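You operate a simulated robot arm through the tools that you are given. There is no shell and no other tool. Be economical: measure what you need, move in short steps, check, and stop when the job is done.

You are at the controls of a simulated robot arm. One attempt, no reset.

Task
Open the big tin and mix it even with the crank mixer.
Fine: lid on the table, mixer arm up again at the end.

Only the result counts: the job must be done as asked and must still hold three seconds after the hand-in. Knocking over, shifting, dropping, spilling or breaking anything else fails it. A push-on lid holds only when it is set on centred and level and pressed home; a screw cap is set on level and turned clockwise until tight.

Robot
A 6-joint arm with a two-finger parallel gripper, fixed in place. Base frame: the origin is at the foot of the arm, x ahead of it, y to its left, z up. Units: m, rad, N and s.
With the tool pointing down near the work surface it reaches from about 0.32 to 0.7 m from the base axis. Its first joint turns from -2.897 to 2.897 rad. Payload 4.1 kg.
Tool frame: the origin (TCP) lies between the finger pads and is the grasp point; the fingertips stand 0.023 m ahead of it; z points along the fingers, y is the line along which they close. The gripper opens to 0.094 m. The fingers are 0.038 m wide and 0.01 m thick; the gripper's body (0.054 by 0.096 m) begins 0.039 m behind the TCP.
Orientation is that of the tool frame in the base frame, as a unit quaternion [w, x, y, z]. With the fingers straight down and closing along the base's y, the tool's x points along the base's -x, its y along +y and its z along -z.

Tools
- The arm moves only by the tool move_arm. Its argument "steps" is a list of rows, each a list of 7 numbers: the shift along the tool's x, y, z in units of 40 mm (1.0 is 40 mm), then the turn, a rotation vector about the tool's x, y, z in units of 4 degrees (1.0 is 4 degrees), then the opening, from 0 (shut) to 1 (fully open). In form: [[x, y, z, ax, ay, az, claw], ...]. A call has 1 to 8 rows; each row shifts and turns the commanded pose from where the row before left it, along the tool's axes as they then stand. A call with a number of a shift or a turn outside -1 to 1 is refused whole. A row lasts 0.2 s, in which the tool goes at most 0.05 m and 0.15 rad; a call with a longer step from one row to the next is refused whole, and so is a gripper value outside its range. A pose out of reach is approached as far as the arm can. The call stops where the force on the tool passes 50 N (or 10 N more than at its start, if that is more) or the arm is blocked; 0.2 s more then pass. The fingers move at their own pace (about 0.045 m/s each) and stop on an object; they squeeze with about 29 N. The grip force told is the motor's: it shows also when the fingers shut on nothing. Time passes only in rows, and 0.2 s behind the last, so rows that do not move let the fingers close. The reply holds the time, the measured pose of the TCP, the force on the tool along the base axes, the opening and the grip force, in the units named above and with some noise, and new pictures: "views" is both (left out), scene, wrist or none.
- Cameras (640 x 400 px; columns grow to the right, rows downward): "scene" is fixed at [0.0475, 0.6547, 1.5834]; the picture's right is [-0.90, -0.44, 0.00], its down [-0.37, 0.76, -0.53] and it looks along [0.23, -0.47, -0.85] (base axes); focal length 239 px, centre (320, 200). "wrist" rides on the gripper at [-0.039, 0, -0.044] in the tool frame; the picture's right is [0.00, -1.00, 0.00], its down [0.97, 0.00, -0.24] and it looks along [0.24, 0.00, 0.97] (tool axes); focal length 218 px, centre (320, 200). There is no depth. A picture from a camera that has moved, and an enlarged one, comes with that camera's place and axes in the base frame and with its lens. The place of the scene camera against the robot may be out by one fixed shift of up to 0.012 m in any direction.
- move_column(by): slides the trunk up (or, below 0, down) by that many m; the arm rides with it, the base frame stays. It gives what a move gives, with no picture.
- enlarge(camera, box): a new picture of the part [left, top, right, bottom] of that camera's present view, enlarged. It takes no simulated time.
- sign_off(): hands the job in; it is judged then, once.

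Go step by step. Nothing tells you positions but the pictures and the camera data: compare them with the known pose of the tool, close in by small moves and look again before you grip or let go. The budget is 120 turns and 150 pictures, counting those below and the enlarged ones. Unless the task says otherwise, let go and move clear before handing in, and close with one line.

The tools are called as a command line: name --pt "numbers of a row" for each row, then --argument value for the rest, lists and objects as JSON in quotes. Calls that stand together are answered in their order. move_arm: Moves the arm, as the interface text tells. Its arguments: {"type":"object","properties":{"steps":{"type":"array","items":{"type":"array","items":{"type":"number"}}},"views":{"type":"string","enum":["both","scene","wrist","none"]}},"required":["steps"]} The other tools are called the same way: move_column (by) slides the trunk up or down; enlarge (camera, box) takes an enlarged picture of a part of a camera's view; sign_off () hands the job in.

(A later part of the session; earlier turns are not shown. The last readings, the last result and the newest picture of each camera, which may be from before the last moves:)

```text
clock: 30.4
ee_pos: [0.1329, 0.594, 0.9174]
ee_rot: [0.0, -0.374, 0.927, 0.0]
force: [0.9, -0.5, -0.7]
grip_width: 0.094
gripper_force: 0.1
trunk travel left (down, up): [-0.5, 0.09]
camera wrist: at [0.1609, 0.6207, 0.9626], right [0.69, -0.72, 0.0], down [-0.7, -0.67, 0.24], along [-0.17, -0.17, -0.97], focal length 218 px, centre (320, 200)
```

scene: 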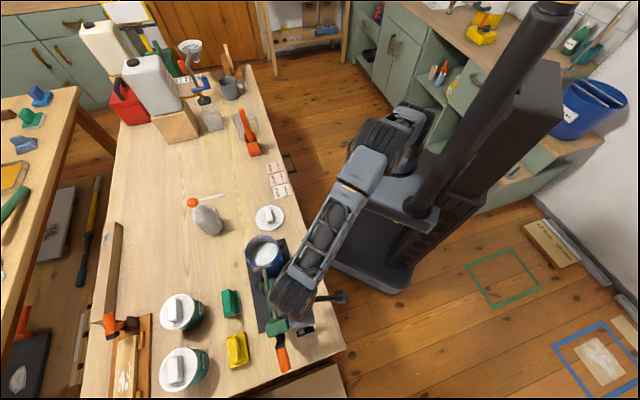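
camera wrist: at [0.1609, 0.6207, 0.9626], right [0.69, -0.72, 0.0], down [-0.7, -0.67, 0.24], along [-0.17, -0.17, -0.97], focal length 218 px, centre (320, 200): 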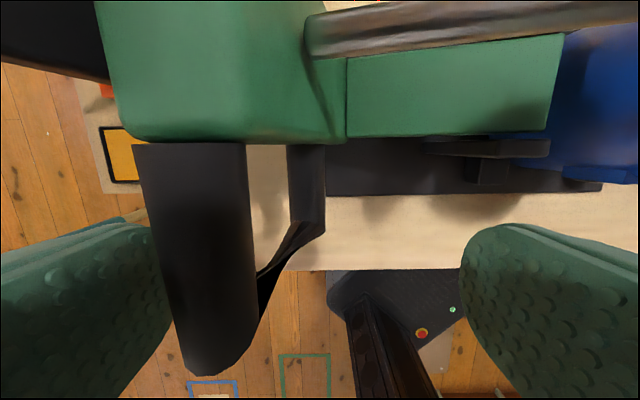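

Fingers straddle the link. I push forward along the arc about 20° and observe.

move_arm --pt "0 -0.2 0 0 0 0 1" --pt "0 -0.21 -0.26 0 0 0 1" --pt "0 -0.21 -0.26 0 0 0 1" --pt "0 -0.25 -0.22 0 0 0 1" --pt "0 -0.25 -0.22 0 0 0 1" --pt "0 0 0 0 0 0 1"

enlarge --camera "scene" --box '[220, 220, 340, 380]'

```text
clock: 31.8
ee_pos: [0.1647, 0.5622, 0.9568]
ee_rot: [0.0, -0.375, 0.927, 0.0]
force: [-5.0, 5.6, 3.6]
grip_width: 0.0939
gripper_force: 0.0
trunk travel left (down, up): [-0.5, 0.09]
camera wrist: at [0.1917, 0.5886, 1.0007], right [0.69, -0.72, 0.0], down [-0.7, -0.67, 0.24], along [-0.17, -0.17, -0.97], focal length 218 px, centre (320, 200)
```

scene: 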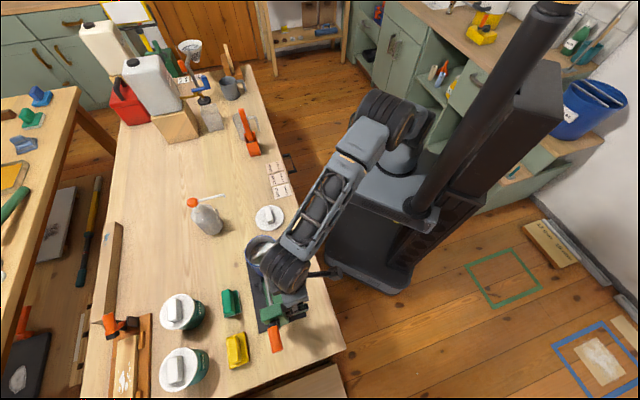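
wrist: 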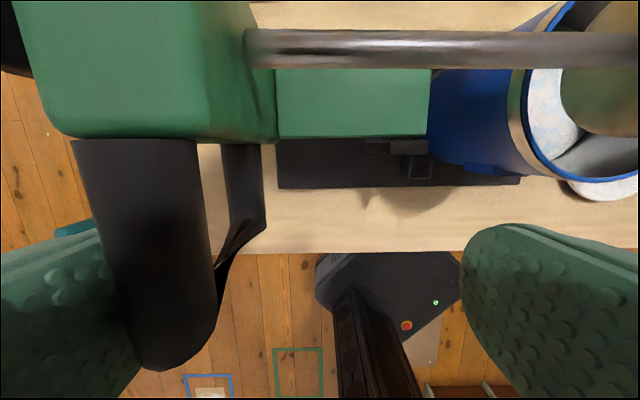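

```text
2.50 times, centred on (280, 300) of scene
camera zoom: at [0.0475, 0.6547, 1.5834], right [-0.9, -0.44, 0.0], down [-0.37, 0.76, -0.53], along [0.23, -0.47, -0.85], focal length 598 px, centre (420, -50)
```

zoom: 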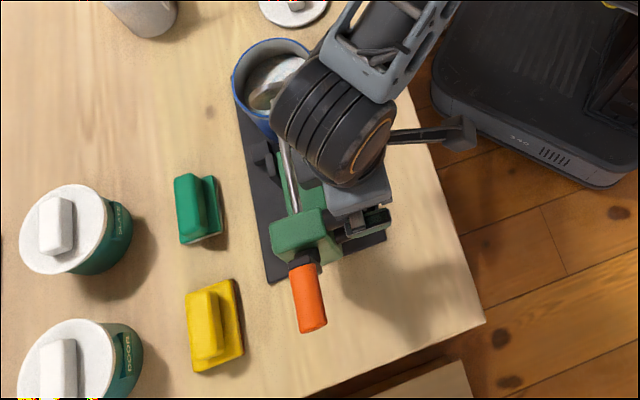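

The arm swings freely with about 7 N. I continue another 20°.

move_arm --pt "0 -0.28 -0.18 0 0 0 1" --pt "0 -0.28 -0.16 0 0 0 1" --pt "0 -0.31 -0.13 0 0 0 1" --pt "0 -0.31 -0.11 0 0 0 1" --pt "0 0 0 0 0 0 1"

enlarge --camera "scene" --box '[220, 220, 340, 380]'

```text
clock: 33.0
ee_pos: [0.197, 0.5282, 0.9816]
ee_rot: [0.0, -0.375, 0.927, -0.001]
force: [-5.1, 3.6, 7.8]
grip_width: 0.0943
gripper_force: 0.0
trunk travel left (down, up): [-0.5, 0.09]
camera wrist: at [0.225, 0.5544, 1.0249], right [0.69, -0.72, 0.0], down [-0.7, -0.67, 0.24], along [-0.17, -0.17, -0.97], focal length 218 px, centre (320, 200)
```

scene: 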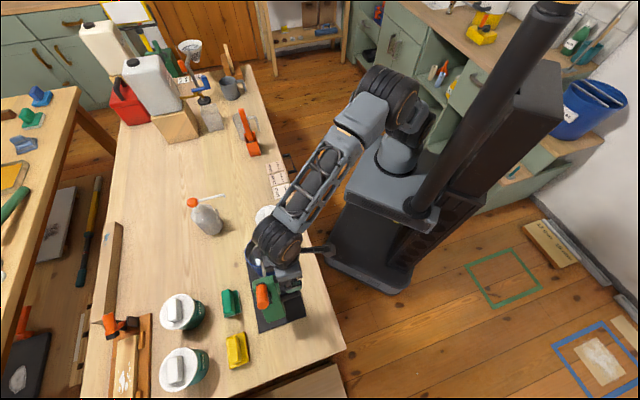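
wrist: 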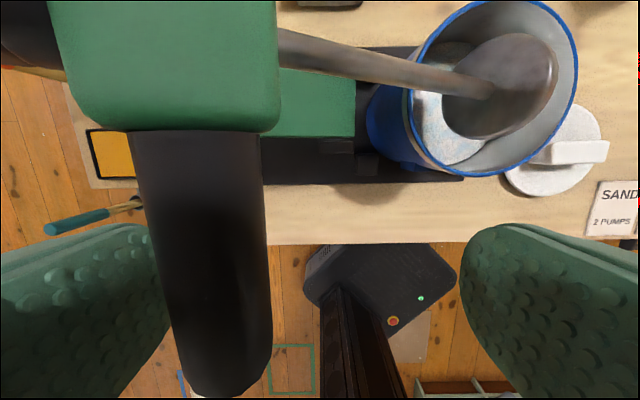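

```text
2.50 times, centred on (280, 300) of scene
camera zoom: at [0.0475, 0.6547, 1.5834], right [-0.9, -0.44, 0.0], down [-0.37, 0.76, -0.53], along [0.23, -0.47, -0.85], focal length 598 px, centre (420, -50)
```

zoom: 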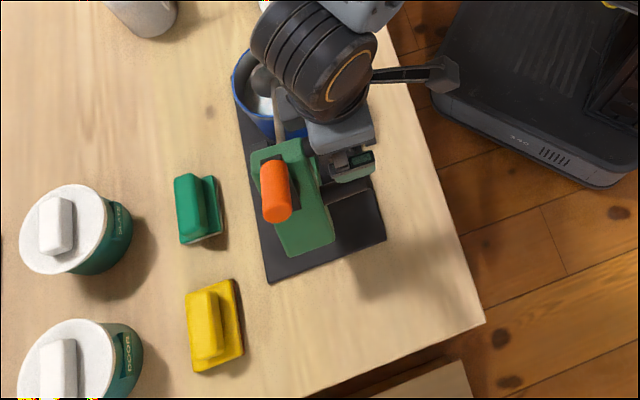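

The arm is rotated about 42° and nearly at the balance point. I narrow the gap around the link while backing the tool so the rear finger stays in place.

move_arm --pt "0 0.2 0 0 0 0 0.48" --pt "0 0.2 0 0 0 0 0.48" --pt "0 0.2 0 0 0 0 0.48" --pt "0 0 0 0 0 0 0.48" --views "wrist"

```text
clock: 34.0
ee_pos: [0.1807, 0.5461, 0.9797]
ee_rot: [0.0, -0.373, 0.928, -0.002]
force: [-1.8, 1.2, -0.1]
grip_width: 0.046
gripper_force: 0.8
trunk travel left (down, up): [-0.5, 0.09]
camera wrist: at [0.2091, 0.572, 1.0236], right [0.69, -0.72, 0.0], down [-0.7, -0.67, 0.24], along [-0.17, -0.17, -0.97], focal length 218 px, centre (320, 200)
```

wrist: 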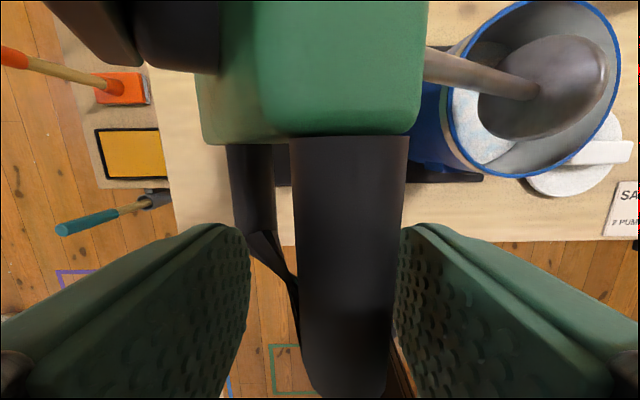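

The link sits between the fingers near balance. I advance over the top with slow steps while gradually widening.

move_arm --pt "0 -0.25 -0.15 0 0 0 0.5" --pt "0 -0.25 0 0 0 0 0.55" --pt "0 -0.25 0 0 0 0 0.6" --pt "0 0 0 0 0 0 0.6"

enlarge --camera "scene" --box '[220, 220, 340, 380]'

```text
clock: 35.0
ee_pos: [0.2007, 0.5232, 0.987]
ee_rot: [0.0, -0.375, 0.927, 0.0]
force: [-3.8, 3.5, 8.6]
grip_width: 0.0587
gripper_force: 2.5
trunk travel left (down, up): [-0.5, 0.09]
camera wrist: at [0.229, 0.5506, 1.0312], right [0.69, -0.72, 0.0], down [-0.7, -0.67, 0.24], along [-0.17, -0.17, -0.97], focal length 218 px, centre (320, 200)
```

scene: 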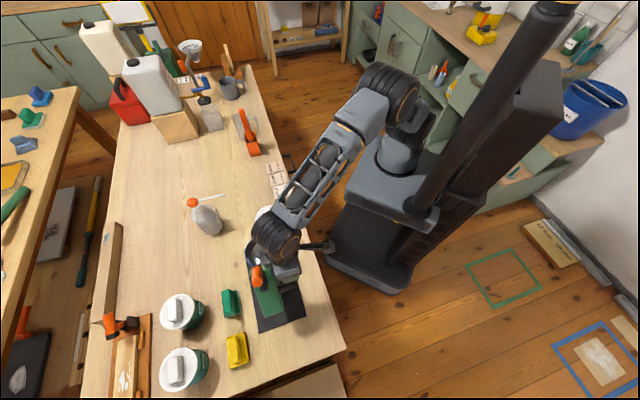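
wrist: 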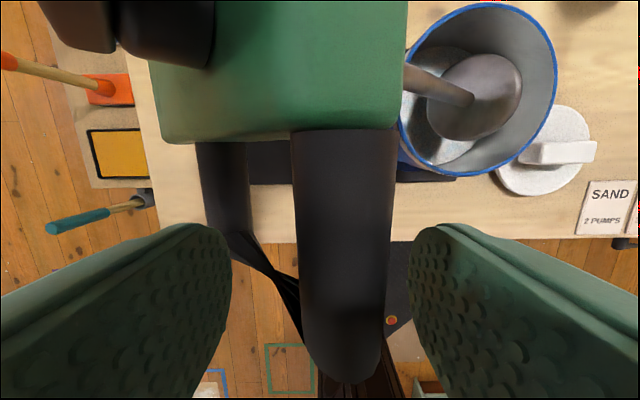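

```text
2.50 times, centred on (280, 300) of scene
camera zoom: at [0.0475, 0.6547, 1.5834], right [-0.9, -0.44, 0.0], down [-0.37, 0.76, -0.53], along [0.23, -0.47, -0.85], focal length 598 px, centre (420, -50)
```

zoom: 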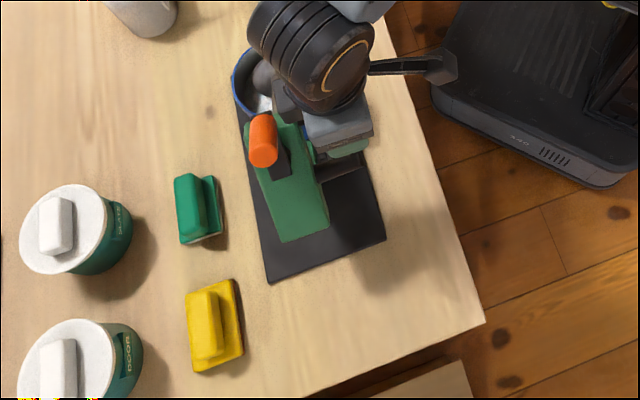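

The rear finger has begun riding on the handle's side bar, so I raise slightly and keep pushing close to the link.

move_arm --pt "0 0 -0.3 0 0 0 0.6" --pt "0 -0.1 0 0 0 0 0.5" --pt "0 -0.2 0 0 0 0 0.45" --pt "0 -0.25 0 0 0 0 0.45" --pt "0 0 0 0 0 0 0.45"

```text
clock: 36.2
ee_pos: [0.2158, 0.5084, 0.9974]
ee_rot: [0.0, -0.375, 0.927, 0.001]
force: [-2.7, 0.9, 6.3]
grip_width: 0.0435
gripper_force: 1.4
trunk travel left (down, up): [-0.5, 0.09]
camera wrist: at [0.2444, 0.5345, 1.0422], right [0.69, -0.72, 0.0], down [-0.7, -0.67, 0.24], along [-0.17, -0.17, -0.97], focal length 218 px, centre (320, 200)
```

scene: 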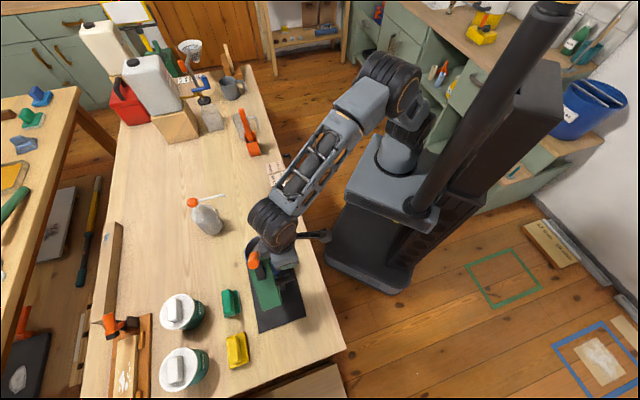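
wrist: 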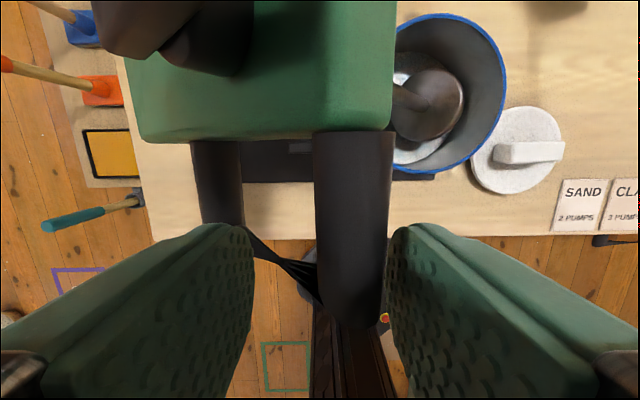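

The hinge has enough friction to hold, and the arm is past balance. I now rise, close the fingers, and press the link down from above along its arc.

move_arm --pt "0 0 -0.9 0 0 0 0.3" --pt "0.12 0 0 0 0 0 0" --pt "0 -0.25 0 0 0 0 0" --pt "0 -0.25 0 0 0 0 0" --pt "0 0 0 0 0 0 0"

enlarge --camera "scene" --box '[220, 200, 340, 360]'

```text
clock: 37.4
ee_pos: [0.2278, 0.4898, 1.0344]
ee_rot: [0.0, -0.374, 0.927, 0.001]
force: [0.2, 0.1, -0.5]
grip_width: 0.0
gripper_force: 28.8
trunk travel left (down, up): [-0.5, 0.09]
camera wrist: at [0.2554, 0.5167, 1.0789], right [0.69, -0.72, 0.0], down [-0.7, -0.67, 0.24], along [-0.17, -0.17, -0.97], focal length 218 px, centre (320, 200)
```

scene: 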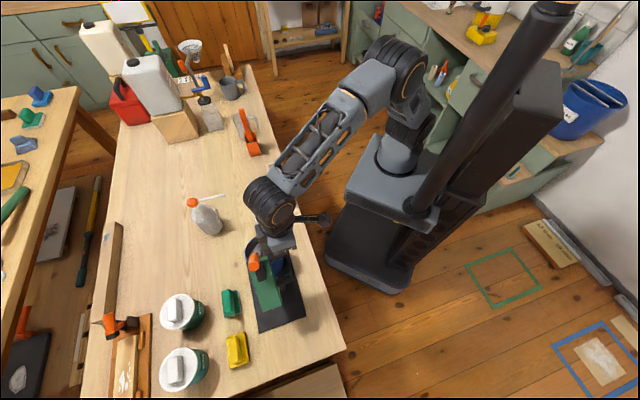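
wrist: 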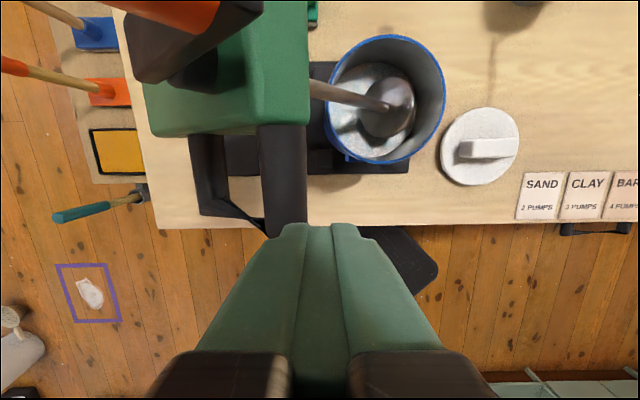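

```text
2.50 times, centred on (280, 280) of scene
camera zoom: at [0.0475, 0.6547, 1.5834], right [-0.9, -0.44, 0.0], down [-0.37, 0.76, -0.53], along [0.23, -0.47, -0.85], focal length 598 px, centre (420, 0)
```

zoom: 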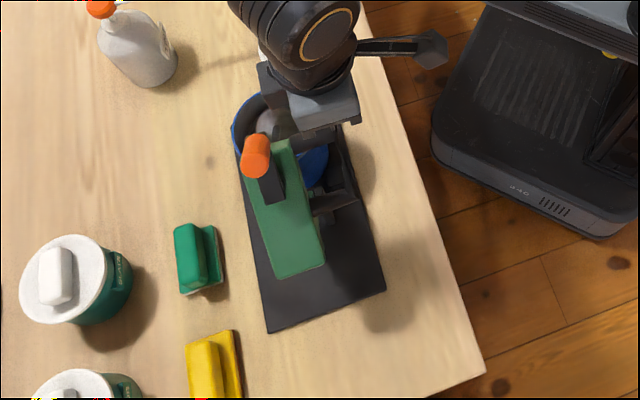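

The arm holds where I left it. I align on the link and press down through about 20°.

move_arm --pt "-0.2 0.25 0 0 0 0 0" --pt "0 0 0.5 0 0 0 0" --pt "0 -0.32 0.15 0 0 0 0" --pt "0 -0.32 0.15 0 0 0 0" --pt "0 -0.3 0.15 0 0 0 0" --pt "0 -0.3 0.15 0 0 0 0" --pt "0 0 0 0 0 0 0"

enlarge --camera "scene" --box '[220, 200, 340, 360]'

```text
clock: 38.3
ee_pos: [0.2342, 0.4928, 1.018]
ee_rot: [0.006, -0.375, 0.927, 0.005]
force: [-5.2, -13.8, 22.5]
grip_width: 0.0
gripper_force: 28.9
trunk travel left (down, up): [-0.5, 0.09]
stopped in row 4: the force on the tool passed its limit (the readings are from after the stop); the commanded pose is now the measured one
camera wrist: at [0.2632, 0.5187, 1.0627], right [0.69, -0.72, -0.01], down [-0.7, -0.68, 0.22], along [-0.17, -0.15, -0.97], focal length 218 px, centre (320, 200)
```

scene: 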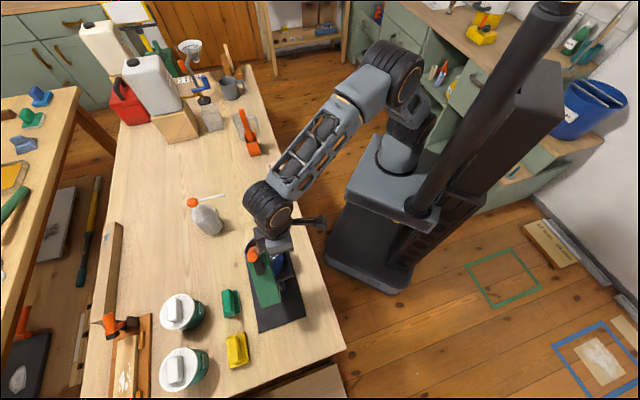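
wrist: 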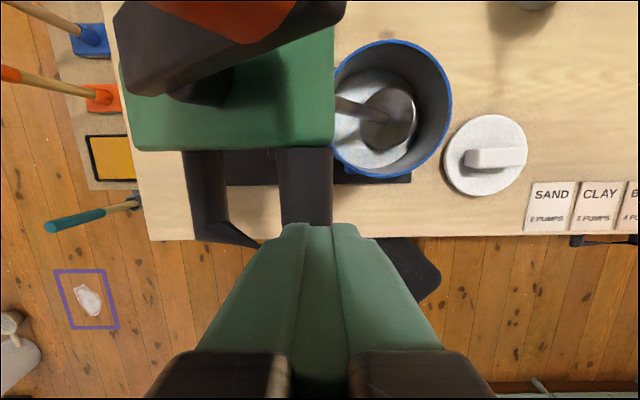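

```text
2.50 times, centred on (280, 280) of scene
camera zoom: at [0.0475, 0.6547, 1.5834], right [-0.9, -0.44, 0.0], down [-0.37, 0.76, -0.53], along [0.23, -0.47, -0.85], focal length 598 px, centre (420, 0)
```

zoom: 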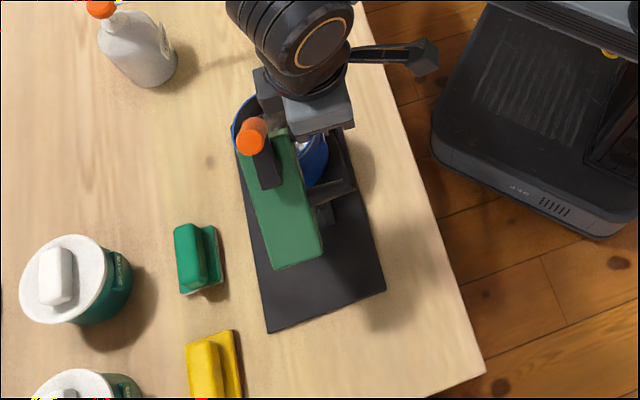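

The camera side of the gripper bumps the crank. I back off upward and outward and tilt the tool 24° so its body leans away from the crank.

move_arm --pt "0.2 0 -0.5 0 0 0 0" --pt "0.2 0 -0.5 0 0 0 0" --pt "0 0 0 0 -1 0 0" --pt "0 0 0 0 -1 0 0" --pt "0 0 0 0 -1 0 0" --pt "0 0 0 0 -1 0 0" --pt "0 0 0 0 -1 0 0" --pt "0 0 0 0 -1 0 0"

enlarge --camera "scene" --box '[220, 200, 340, 360]'

```text
clock: 40.1
ee_pos: [0.2256, 0.484, 1.0542]
ee_rot: [0.197, -0.365, 0.906, 0.082]
force: [-0.1, -0.8, -0.2]
grip_width: 0.0
gripper_force: 29.0
trunk travel left (down, up): [-0.5, 0.09]
camera wrist: at [0.2378, 0.495, 1.1106], right [0.69, -0.72, 0.0], down [-0.71, -0.68, -0.19], along [0.13, 0.13, -0.98], focal length 218 px, centre (320, 200)
```

scene: 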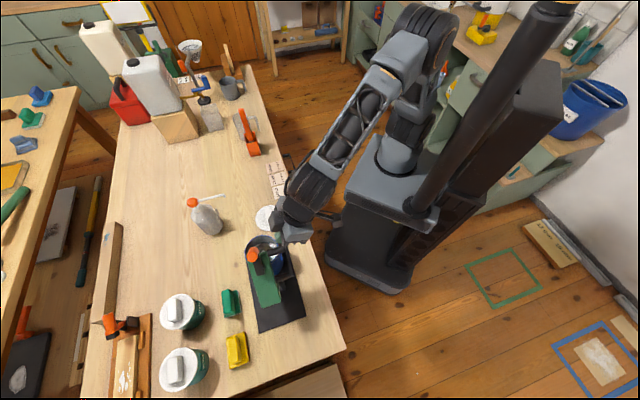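
wrist: 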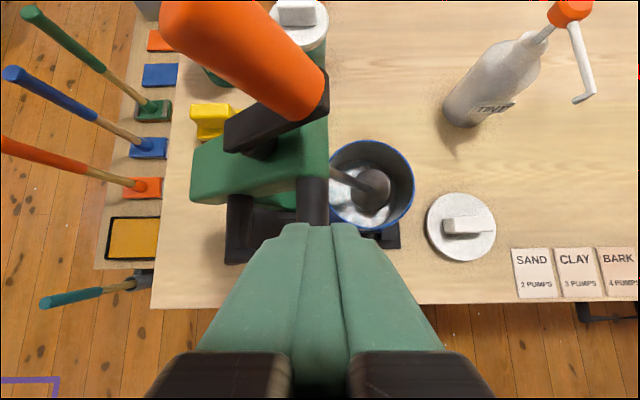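

```text
2.50 times, centred on (280, 280) of scene
camera zoom: at [0.0475, 0.6547, 1.5834], right [-0.9, -0.44, 0.0], down [-0.37, 0.76, -0.53], along [0.23, -0.47, -0.85], focal length 598 px, centre (420, 0)
```

zoom: 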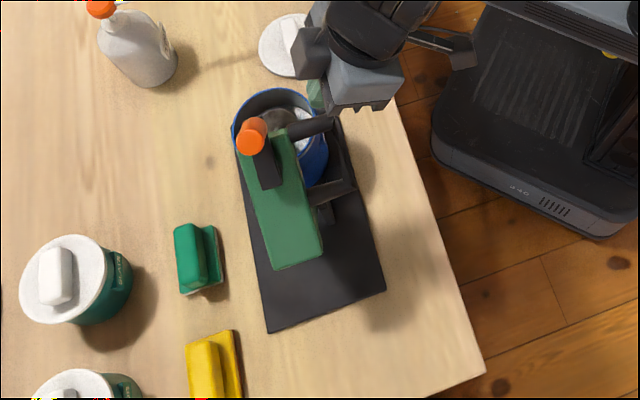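

Now the crank is clear. I press the link down along its arc with the tilted tool.

move_arm --pt "0.305 0 0.686 0 0 0 0" --pt "0.12 -0.1 0.27 0 0 0 0" --pt "0.05 -0.33 0.11 0 0 0 0" --pt "0.06 -0.3 0.13 0 0 0 0" --pt "0.06 -0.3 0.13 0 0 0 0" --pt "0 0 0 0 0 0 0"

enlarge --camera "scene" --box '[220, 200, 340, 360]'

```text
clock: 41.2
ee_pos: [0.2485, 0.4609, 1.0061]
ee_rot: [0.204, -0.365, 0.904, 0.088]
force: [1.8, -17.2, 28.8]
grip_width: 0.0
gripper_force: 29.1
trunk travel left (down, up): [-0.5, 0.09]
stopped in row 5: the force on the tool passed its limit (the readings are from after the stop); the commanded pose is now the measured one
camera wrist: at [0.2617, 0.4695, 1.0627], right [0.7, -0.72, -0.01], down [-0.7, -0.68, -0.2], along [0.14, 0.15, -0.98], focal length 218 px, centre (320, 200)
```

scene: 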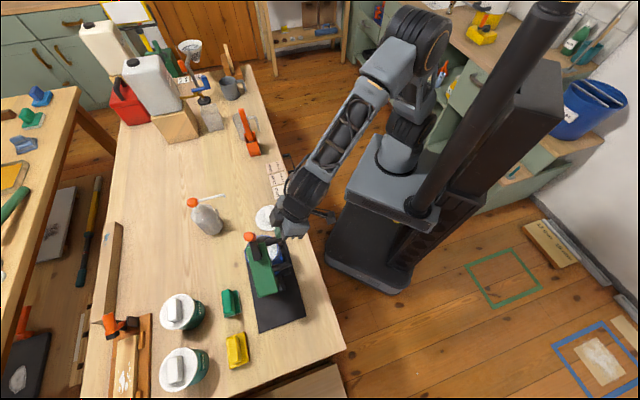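
wrist: 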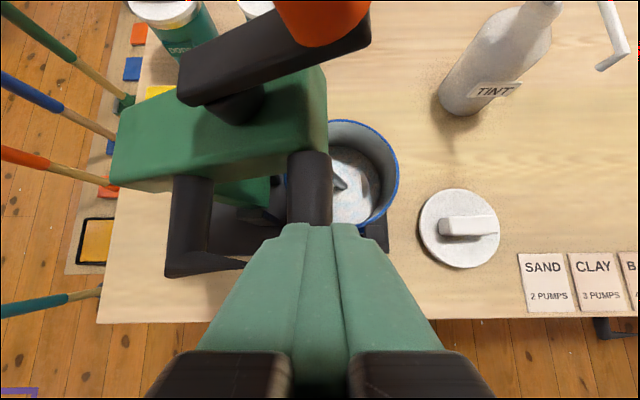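

```text
2.50 times, centred on (280, 280) of scene
camera zoom: at [0.0475, 0.6547, 1.5834], right [-0.9, -0.44, 0.0], down [-0.37, 0.76, -0.53], along [0.23, -0.47, -0.85], focal length 598 px, centre (420, 0)
```

zoom: 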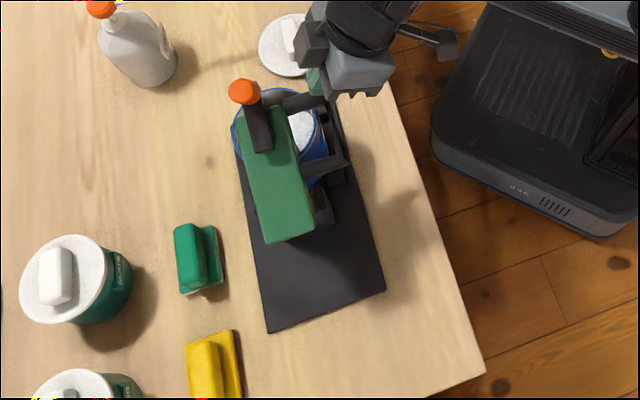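

The arm is ~85° over. I keep pressing in smaller steps.

move_arm --pt "0.07 -0.2 0.16 0 0 0 0" --pt "0.07 -0.2 0.16 0 0 0 0" --pt "0.07 -0.2 0.16 0 0 0 0" --pt "0.07 -0.2 0.16 0 0 0 0" --pt "0 0 0 0 0 0 0"

enlarge --camera "scene" --box '[220, 200, 340, 360]'

```text
clock: 41.7
ee_pos: [0.2597, 0.4498, 0.9977]
ee_rot: [0.204, -0.363, 0.905, 0.087]
force: [-2.9, -26.7, 24.8]
grip_width: 0.0
gripper_force: 29.4
trunk travel left (down, up): [-0.5, 0.09]
stopped in row 2: the force on the tool passed its limit (the readings are from after the stop); the commanded pose is now the measured one
camera wrist: at [0.2714, 0.4597, 1.0553], right [0.69, -0.72, -0.01], down [-0.71, -0.68, -0.2], along [0.14, 0.15, -0.98], focal length 218 px, centre (320, 200)
```

scene: 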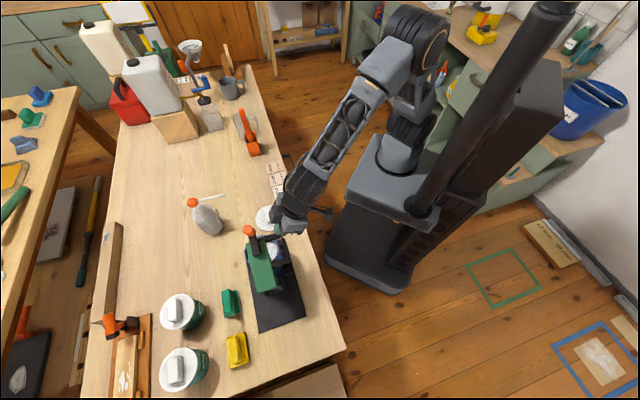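
wrist: 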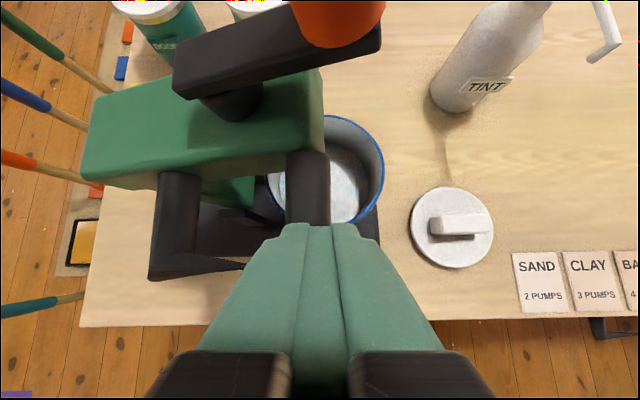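

```text
2.50 times, centred on (280, 280) of scene
camera zoom: at [0.0475, 0.6547, 1.5834], right [-0.9, -0.44, 0.0], down [-0.37, 0.76, -0.53], along [0.23, -0.47, -0.85], focal length 598 px, centre (420, 0)
```

zoom: 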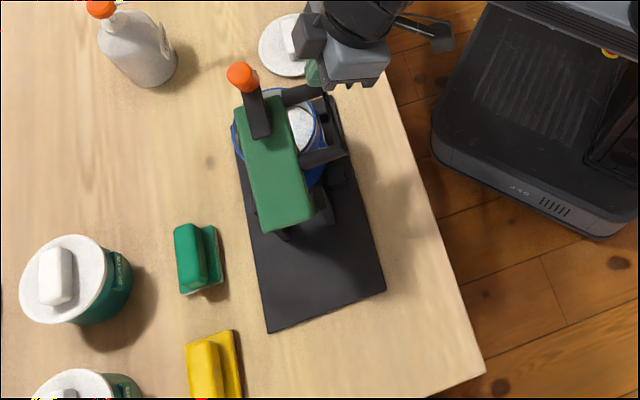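

The force is mostly radial, meaning I lag in forward travel; I use a more forward-directed path.

move_arm --pt "0 -0.3 0 0 0 0 0" --pt "0.05 -0.25 0.11 0 0 0 0" --pt "0.05 -0.25 0.11 0 0 0 0" --pt "0.06 -0.22 0.14 0 0 0 0" --pt "0 0 0 0 0 0 0"

enlarge --camera "scene" --box '[220, 200, 340, 360]'

```text
clock: 42.9
ee_pos: [0.2889, 0.423, 0.9793]
ee_rot: [0.203, -0.363, 0.905, 0.086]
force: [0.0, -0.9, -0.4]
grip_width: 0.0
gripper_force: 29.8
trunk travel left (down, up): [-0.5, 0.09]
camera wrist: at [0.301, 0.4339, 1.0357], right [0.69, -0.72, -0.01], down [-0.71, -0.68, -0.2], along [0.14, 0.14, -0.98], focal length 218 px, centre (320, 200)
```

scene: 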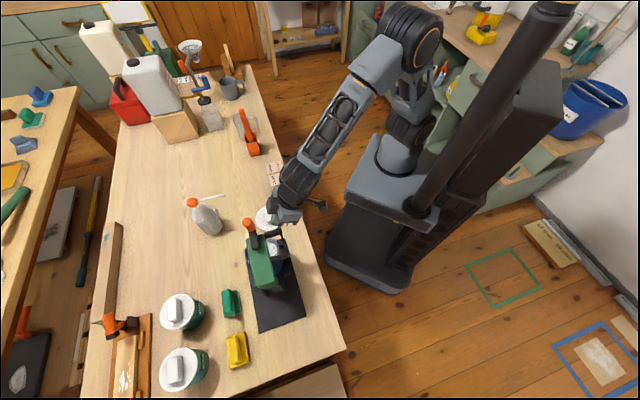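
wrist: 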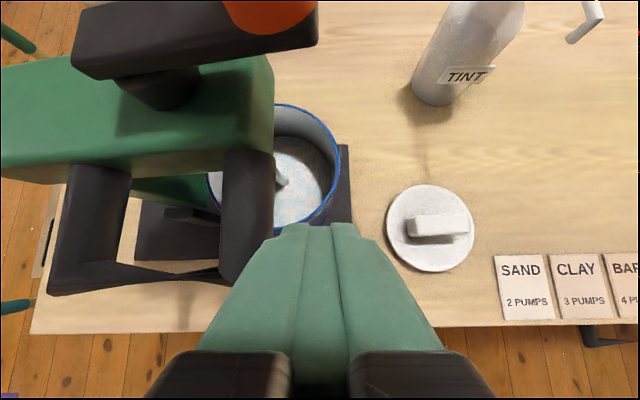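

```text
2.50 times, centred on (280, 280) of scene
camera zoom: at [0.0475, 0.6547, 1.5834], right [-0.9, -0.44, 0.0], down [-0.37, 0.76, -0.53], along [0.23, -0.47, -0.85], focal length 598 px, centre (420, 0)
```

zoom: 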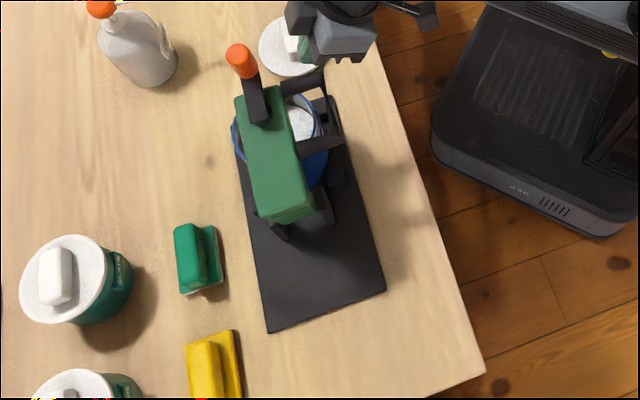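

The finger slid off ahead of the link, which is nearly down (~98°). I go back on top of it and press to the stop.

move_arm --pt "-0.25 0 -0.57 0 0 0 0" --pt "0 0.6 0 0 0 0 0" --pt "0.2 0 0.45 0 0 0 0" --pt "0.05 -0.05 0.11 0 0 0 0" --pt "0.05 -0.12 0.11 0 0 0 0" --pt "0.05 -0.12 0.11 0 0 0 0" --pt "0.05 -0.12 0.11 0 0 0 0" --pt "0 0 0 0 0 0 0"

enlarge --camera "scene" --box '[220, 200, 340, 360]'

```text
clock: 44.7
ee_pos: [0.2788, 0.4333, 0.9729]
ee_rot: [0.21, -0.363, 0.903, 0.094]
force: [-34.9, -6.2, 23.8]
grip_width: 0.0001
gripper_force: 29.0
trunk travel left (down, up): [-0.5, 0.09]
stopped in row 8: the force on the tool passed its limit (the readings are from after the stop); the commanded pose is now the measured one
camera wrist: at [0.2908, 0.443, 1.0292], right [0.69, -0.72, -0.02], down [-0.7, -0.67, -0.22], along [0.15, 0.17, -0.98], focal length 218 px, centre (320, 200)
```

scene: 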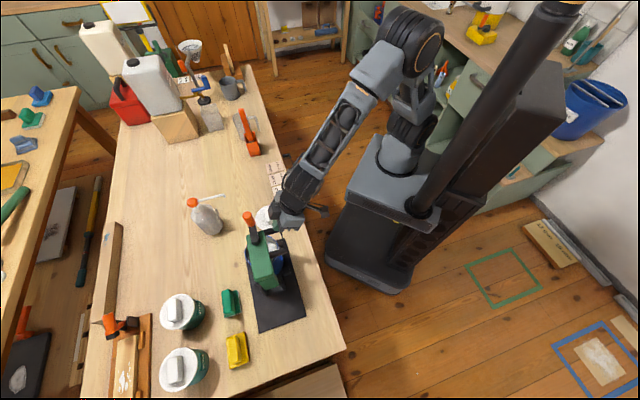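
wrist: 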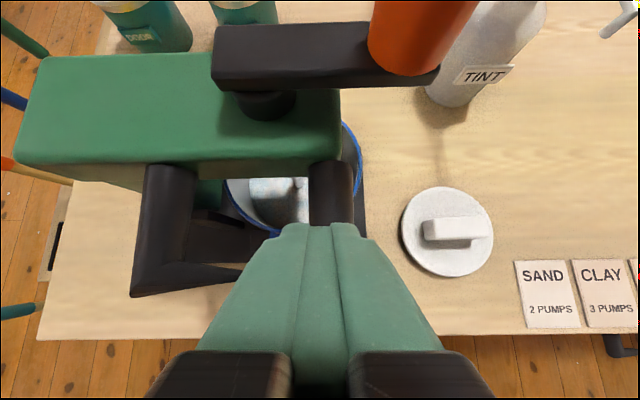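

```text
2.50 times, centred on (280, 280) of scene
camera zoom: at [0.0475, 0.6547, 1.5834], right [-0.9, -0.44, 0.0], down [-0.37, 0.76, -0.53], along [0.23, -0.47, -0.85], focal length 598 px, centre (420, 0)
```

zoom: 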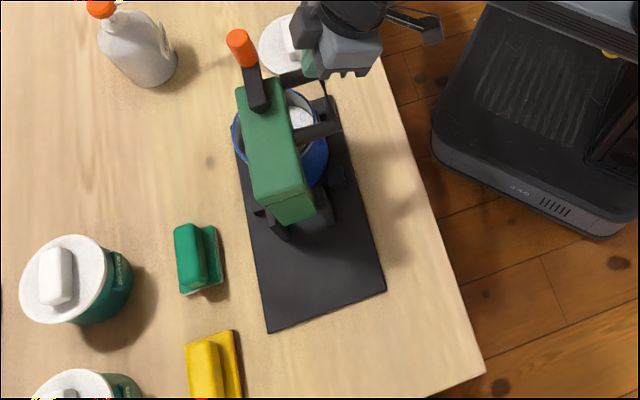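

The crank handle now looks vertical, so the arm is fully down. I retreat upward and restore the tool to vertical for a top look at the crank.

move_arm --pt "0 0 -0.5 0 0 0 0" --pt "0 0 -0.9 0 0 0 0" --pt "0 0 -0.9 0 0 0 0.5" --pt "0 0 -0.9 0 1 0 1" --pt "0 0 -0.9 0 1 0 1" --pt "0 0 0 0 1 0 1" --pt "0 0 0 0 1 0 1" --pt "0 0 0 0 0 0 1"

enlarge --camera "scene" --box '[220, 190, 320, 340]'

```text
clock: 46.5
ee_pos: [0.2357, 0.3828, 1.1181]
ee_rot: [0.079, -0.371, 0.924, 0.041]
force: [1.1, 0.4, 0.0]
grip_width: 0.0941
gripper_force: 0.1
trunk travel left (down, up): [-0.5, 0.09]
camera wrist: at [0.2582, 0.4022, 1.1681], right [0.69, -0.72, -0.02], down [-0.72, -0.69, 0.06], along [-0.06, -0.03, -1.0], focal length 218 px, centre (320, 200)
```

scene: 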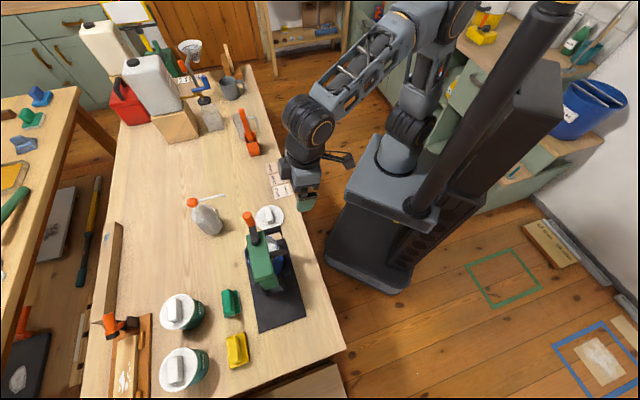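
wrist: 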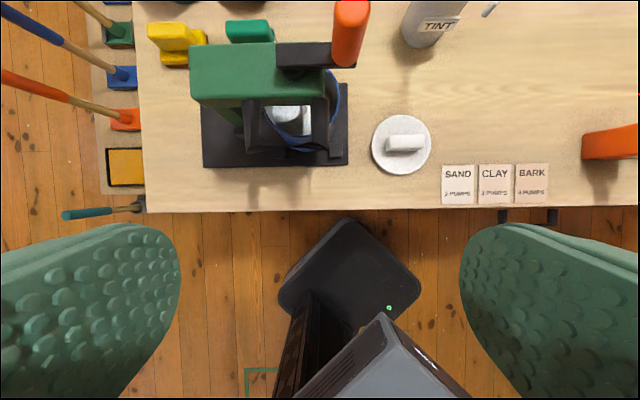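

```text
2.67 times, centred on (270, 265) of scene
camera zoom: at [0.0475, 0.6547, 1.5834], right [-0.9, -0.44, 0.0], down [-0.37, 0.76, -0.53], along [0.23, -0.47, -0.85], focal length 638 px, centre (453, 27)
```

zoom: 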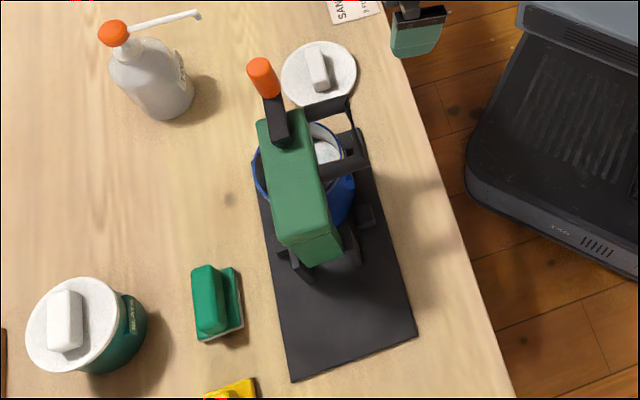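

The arm is down and the crank handle stands near (0.357, 0.470), z 0.96–1.01. I level the tool and move over the handle.

move_arm --pt "0 0 0 0 1 0 1" --pt "0 0 0 0 1 0 1" --pt "-0.85 -0.13 0 0 0 0 1" --pt "-0.85 -0.13 0 0 0 0 1" --pt "-0.85 -0.13 0 0 0 0 1" --pt "-0.85 -0.13 0 0 0 0 1" --pt "0 0 0 0 0 0 1"

```text
clock: 48.1
ee_pos: [0.3507, 0.4621, 1.1214]
ee_rot: [0.015, -0.373, 0.927, 0.015]
force: [0.7, 0.2, 1.2]
grip_width: 0.0941
gripper_force: 0.0
trunk travel left (down, up): [-0.5, 0.09]
camera wrist: at [0.3776, 0.4882, 1.1668], right [0.69, -0.72, -0.02], down [-0.7, -0.68, 0.2], along [-0.16, -0.13, -0.98], focal length 218 px, centre (320, 200)
```

scene: 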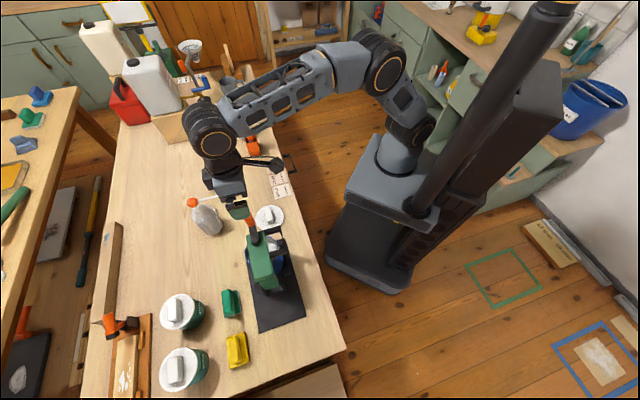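
wrist: 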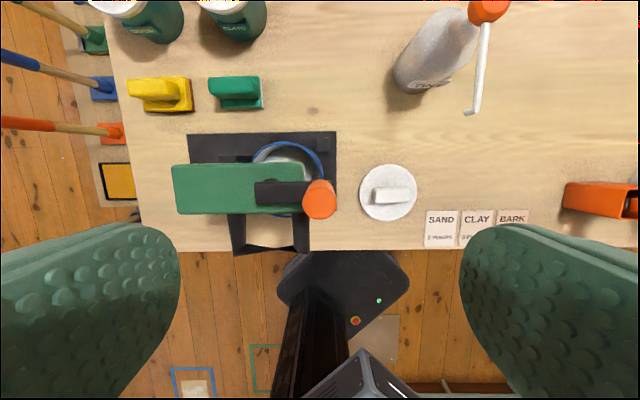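

enlarge --camera "wrist" --box '[160, 120, 360, 260]'

```text
2.86 times, centred on (260, 190) of wrist
camera zoom: at [0.3776, 0.4882, 1.1668], right [0.69, -0.72, -0.02], down [-0.7, -0.68, 0.2], along [-0.16, -0.13, -0.98], focal length 624 px, centre (491, 229)
```

zoom: 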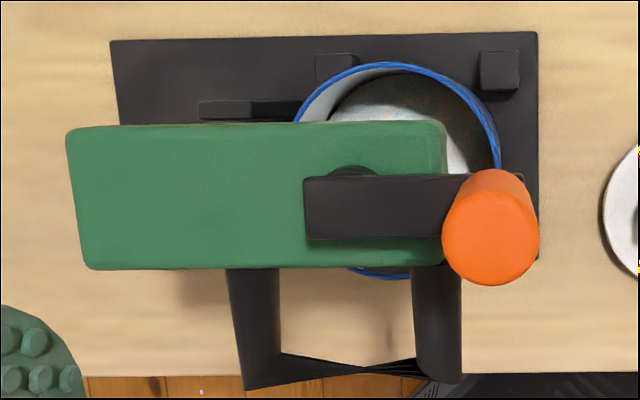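

The crank axis coincides with the tin centre (0.3185, 0.504), crank radius ≈ 50 mm, handle Ø ≈ 25 mm. I descend over the handle.

move_arm --pt "-0.06 0.07 0.5 0 0 0 1" --pt "0 0 0.7 0 0 0 1" --pt "0 0 0.7 0 0 0 1" --pt "0 0 0.6 0 0 0 1" --pt "0 0 0.45 0 0 0 1" --pt "0 0 0 0 0 0 1"

enlarge --camera "scene" --box '[210, 180, 310, 300]'

```text
clock: 49.5
ee_pos: [0.3503, 0.4714, 1.0047]
ee_rot: [0.016, -0.374, 0.927, 0.015]
force: [0.3, 0.2, 0.3]
grip_width: 0.0941
gripper_force: 0.0
trunk travel left (down, up): [-0.5, 0.09]
camera wrist: at [0.3771, 0.495, 1.0498], right [0.69, -0.72, -0.02], down [-0.7, -0.68, 0.2], along [-0.16, -0.13, -0.98], focal length 218 px, centre (320, 200)
```

scene: 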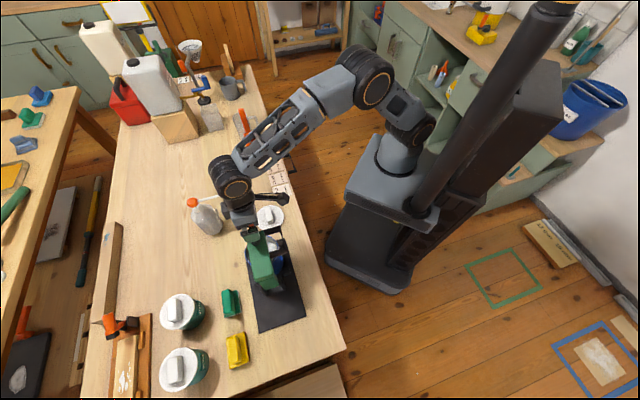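
wrist: 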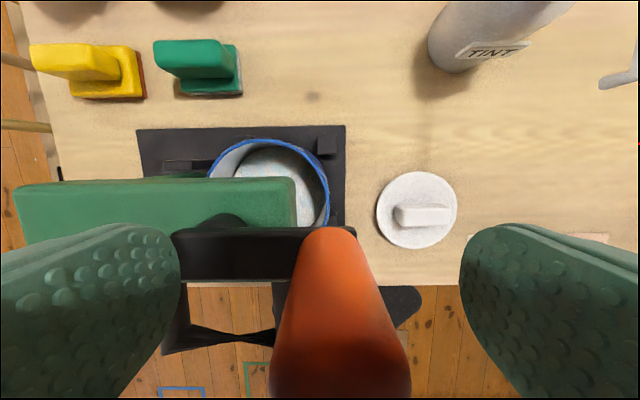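

```text
3.33 times, centred on (260, 240) of scene
camera zoom: at [0.0475, 0.6547, 1.5834], right [-0.9, -0.44, 0.0], down [-0.37, 0.76, -0.53], along [0.23, -0.47, -0.85], focal length 797 px, centre (520, 67)
```

zoom: 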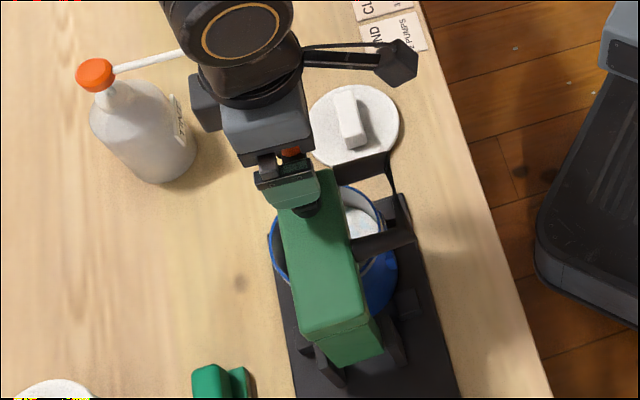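

Handle is between the fingers. A 4 mm correction forward, then close.

move_arm --pt "0 -0.11 0 0 0 0 1" --pt "0 0 0 0 0 0 0" --pt "0 0 0 0 0 0 0" --pt "0 0 0 0 0 0 0" --pt "0 0 0 0 0 0 0" --pt "0 0 0 0 0 0 0" --views "wrist"

```text
clock: 50.9
ee_pos: [0.3528, 0.4685, 1.0038]
ee_rot: [0.016, -0.374, 0.927, 0.015]
force: [-1.5, 3.4, 0.6]
grip_width: 0.0239
gripper_force: 42.7
trunk travel left (down, up): [-0.5, 0.09]
camera wrist: at [0.3794, 0.4925, 1.0495], right [0.69, -0.72, -0.02], down [-0.7, -0.68, 0.2], along [-0.16, -0.13, -0.98], focal length 218 px, centre (320, 200)
```

wrist: 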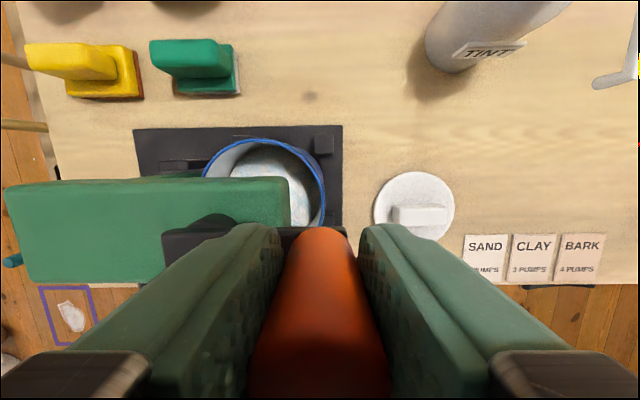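

Gripped. I turn the crank clockwise a first quarter to test.

move_arm --pt "0.478 0.095 0 0 0 0 0" --pt "0.4055 0.271 0 0 0 0 0" --pt "0.271 0.4055 0 0 0 0 0" --pt "0.095 0.478 0 0 0 0 0"

```text
clock: 51.9
ee_pos: [0.2805, 0.4694, 1.0012]
ee_rot: [0.014, -0.374, 0.927, 0.014]
force: [0.7, -5.5, -4.2]
grip_width: 0.0229
gripper_force: 44.4
trunk travel left (down, up): [-0.5, 0.09]
camera wrist: at [0.3079, 0.4941, 1.0477], right [0.69, -0.72, -0.02], down [-0.7, -0.68, 0.2], along [-0.16, -0.13, -0.98], focal length 218 px, centre (320, 200)
```

scene: 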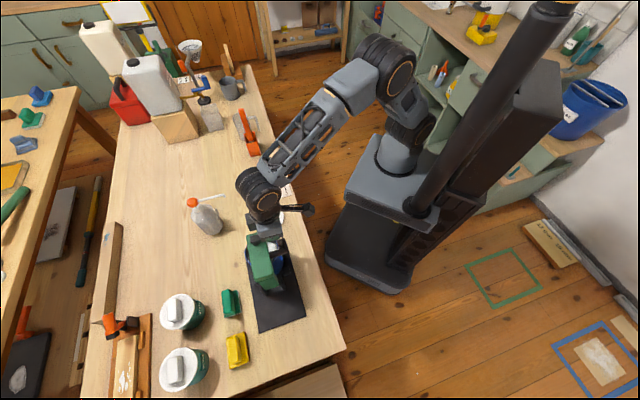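
wrist: 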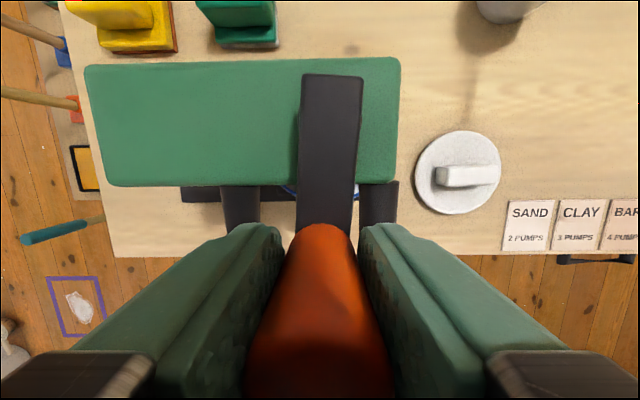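

The crank turns smoothly. I continue with larger steps for half a turn.

move_arm --pt "-0.366 0.884 0 0 0 0 0" --pt "-0.884 0.366 0 0 0 0 0" --pt "-0.884 -0.366 0 0 0 0 0" --pt "-0.366 -0.884 0 0 0 0 0"

```text
clock: 52.9
ee_pos: [0.3577, 0.5375, 1.0069]
ee_rot: [0.015, -0.372, 0.928, 0.015]
force: [-5.0, 0.7, -8.3]
grip_width: 0.0234
gripper_force: 44.7
trunk travel left (down, up): [-0.5, 0.09]
camera wrist: at [0.3852, 0.5617, 1.0526], right [0.69, -0.72, -0.02], down [-0.71, -0.68, 0.2], along [-0.16, -0.13, -0.98], focal length 218 px, centre (320, 200)
```

scene: 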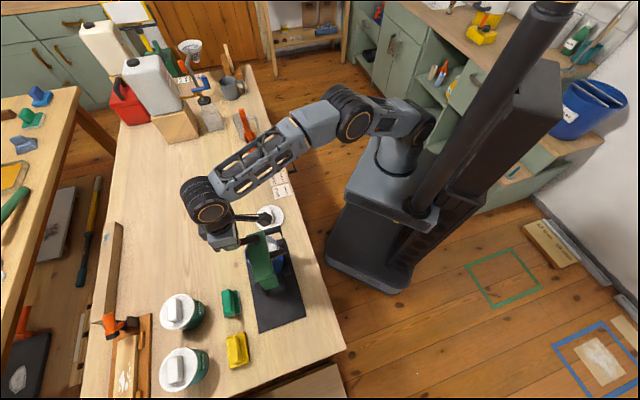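
wrist: 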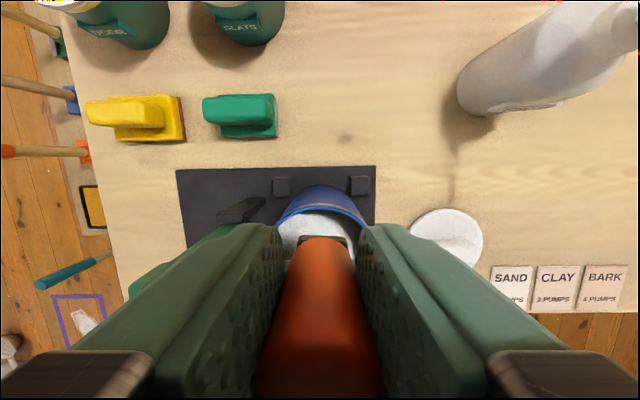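

Works well. Now full turns, with compensation for the small tool tilt.

move_arm --pt "0.366 -0.884 -0.021 0 0 0 0" --pt "0.884 -0.366 -0.05 0 0 0 0" --pt "0.884 0.366 -0.05 0 0 0 0" --pt "0.366 0.884 -0.021 0 0 0 0" --pt "-0.366 0.884 0.021 0 0 0 0" --pt "-0.884 0.366 0.05 0 0 0 0" --pt "-0.884 -0.366 0.05 0 0 0 0" --pt "-0.366 -0.884 0.021 0 0 0 0" --views "none"

move_arm --pt "0.366 -0.884 -0.021 0 0 0 0" --pt "0.884 -0.366 -0.05 0 0 0 0" --pt "0.884 0.366 -0.05 0 0 0 0" --pt "0.366 0.884 -0.021 0 0 0 0" --pt "-0.366 0.884 0.021 0 0 0 0" --pt "-0.884 0.366 0.05 0 0 0 0" --pt "-0.884 -0.366 0.05 0 0 0 0" --pt "-0.366 -0.884 0.021 0 0 0 0"

```text
clock: 54.7
ee_pos: [0.358, 0.5382, 1.0085]
ee_rot: [0.015, -0.371, 0.928, 0.015]
force: [-0.7, -2.6, -2.5]
grip_width: 0.0231
gripper_force: 44.9
trunk travel left (down, up): [-0.5, 0.09]
```

```text
clock: 56.5
ee_pos: [0.3576, 0.5363, 1.0072]
ee_rot: [0.015, -0.372, 0.928, 0.015]
force: [-3.9, 3.0, -4.8]
grip_width: 0.0232
gripper_force: 44.8
trunk travel left (down, up): [-0.5, 0.09]
camera wrist: at [0.3841, 0.5607, 1.0526], right [0.69, -0.72, -0.02], down [-0.71, -0.68, 0.2], along [-0.16, -0.13, -0.98], focal length 218 px, centre (320, 200)
```

scene: 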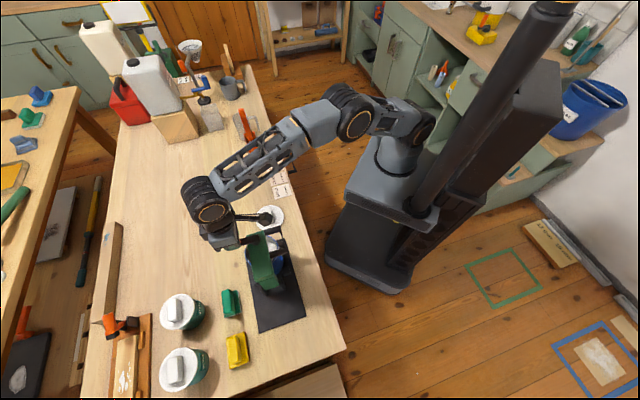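
wrist: 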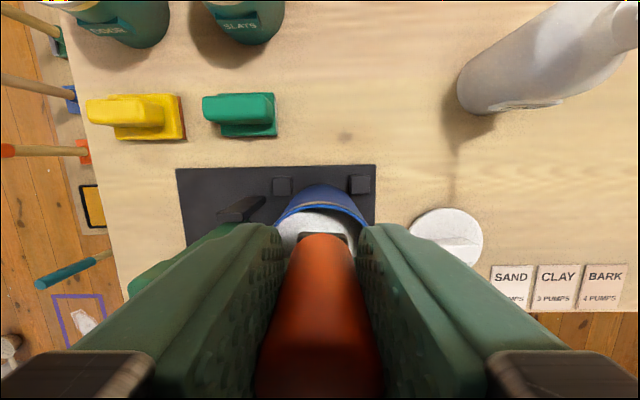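

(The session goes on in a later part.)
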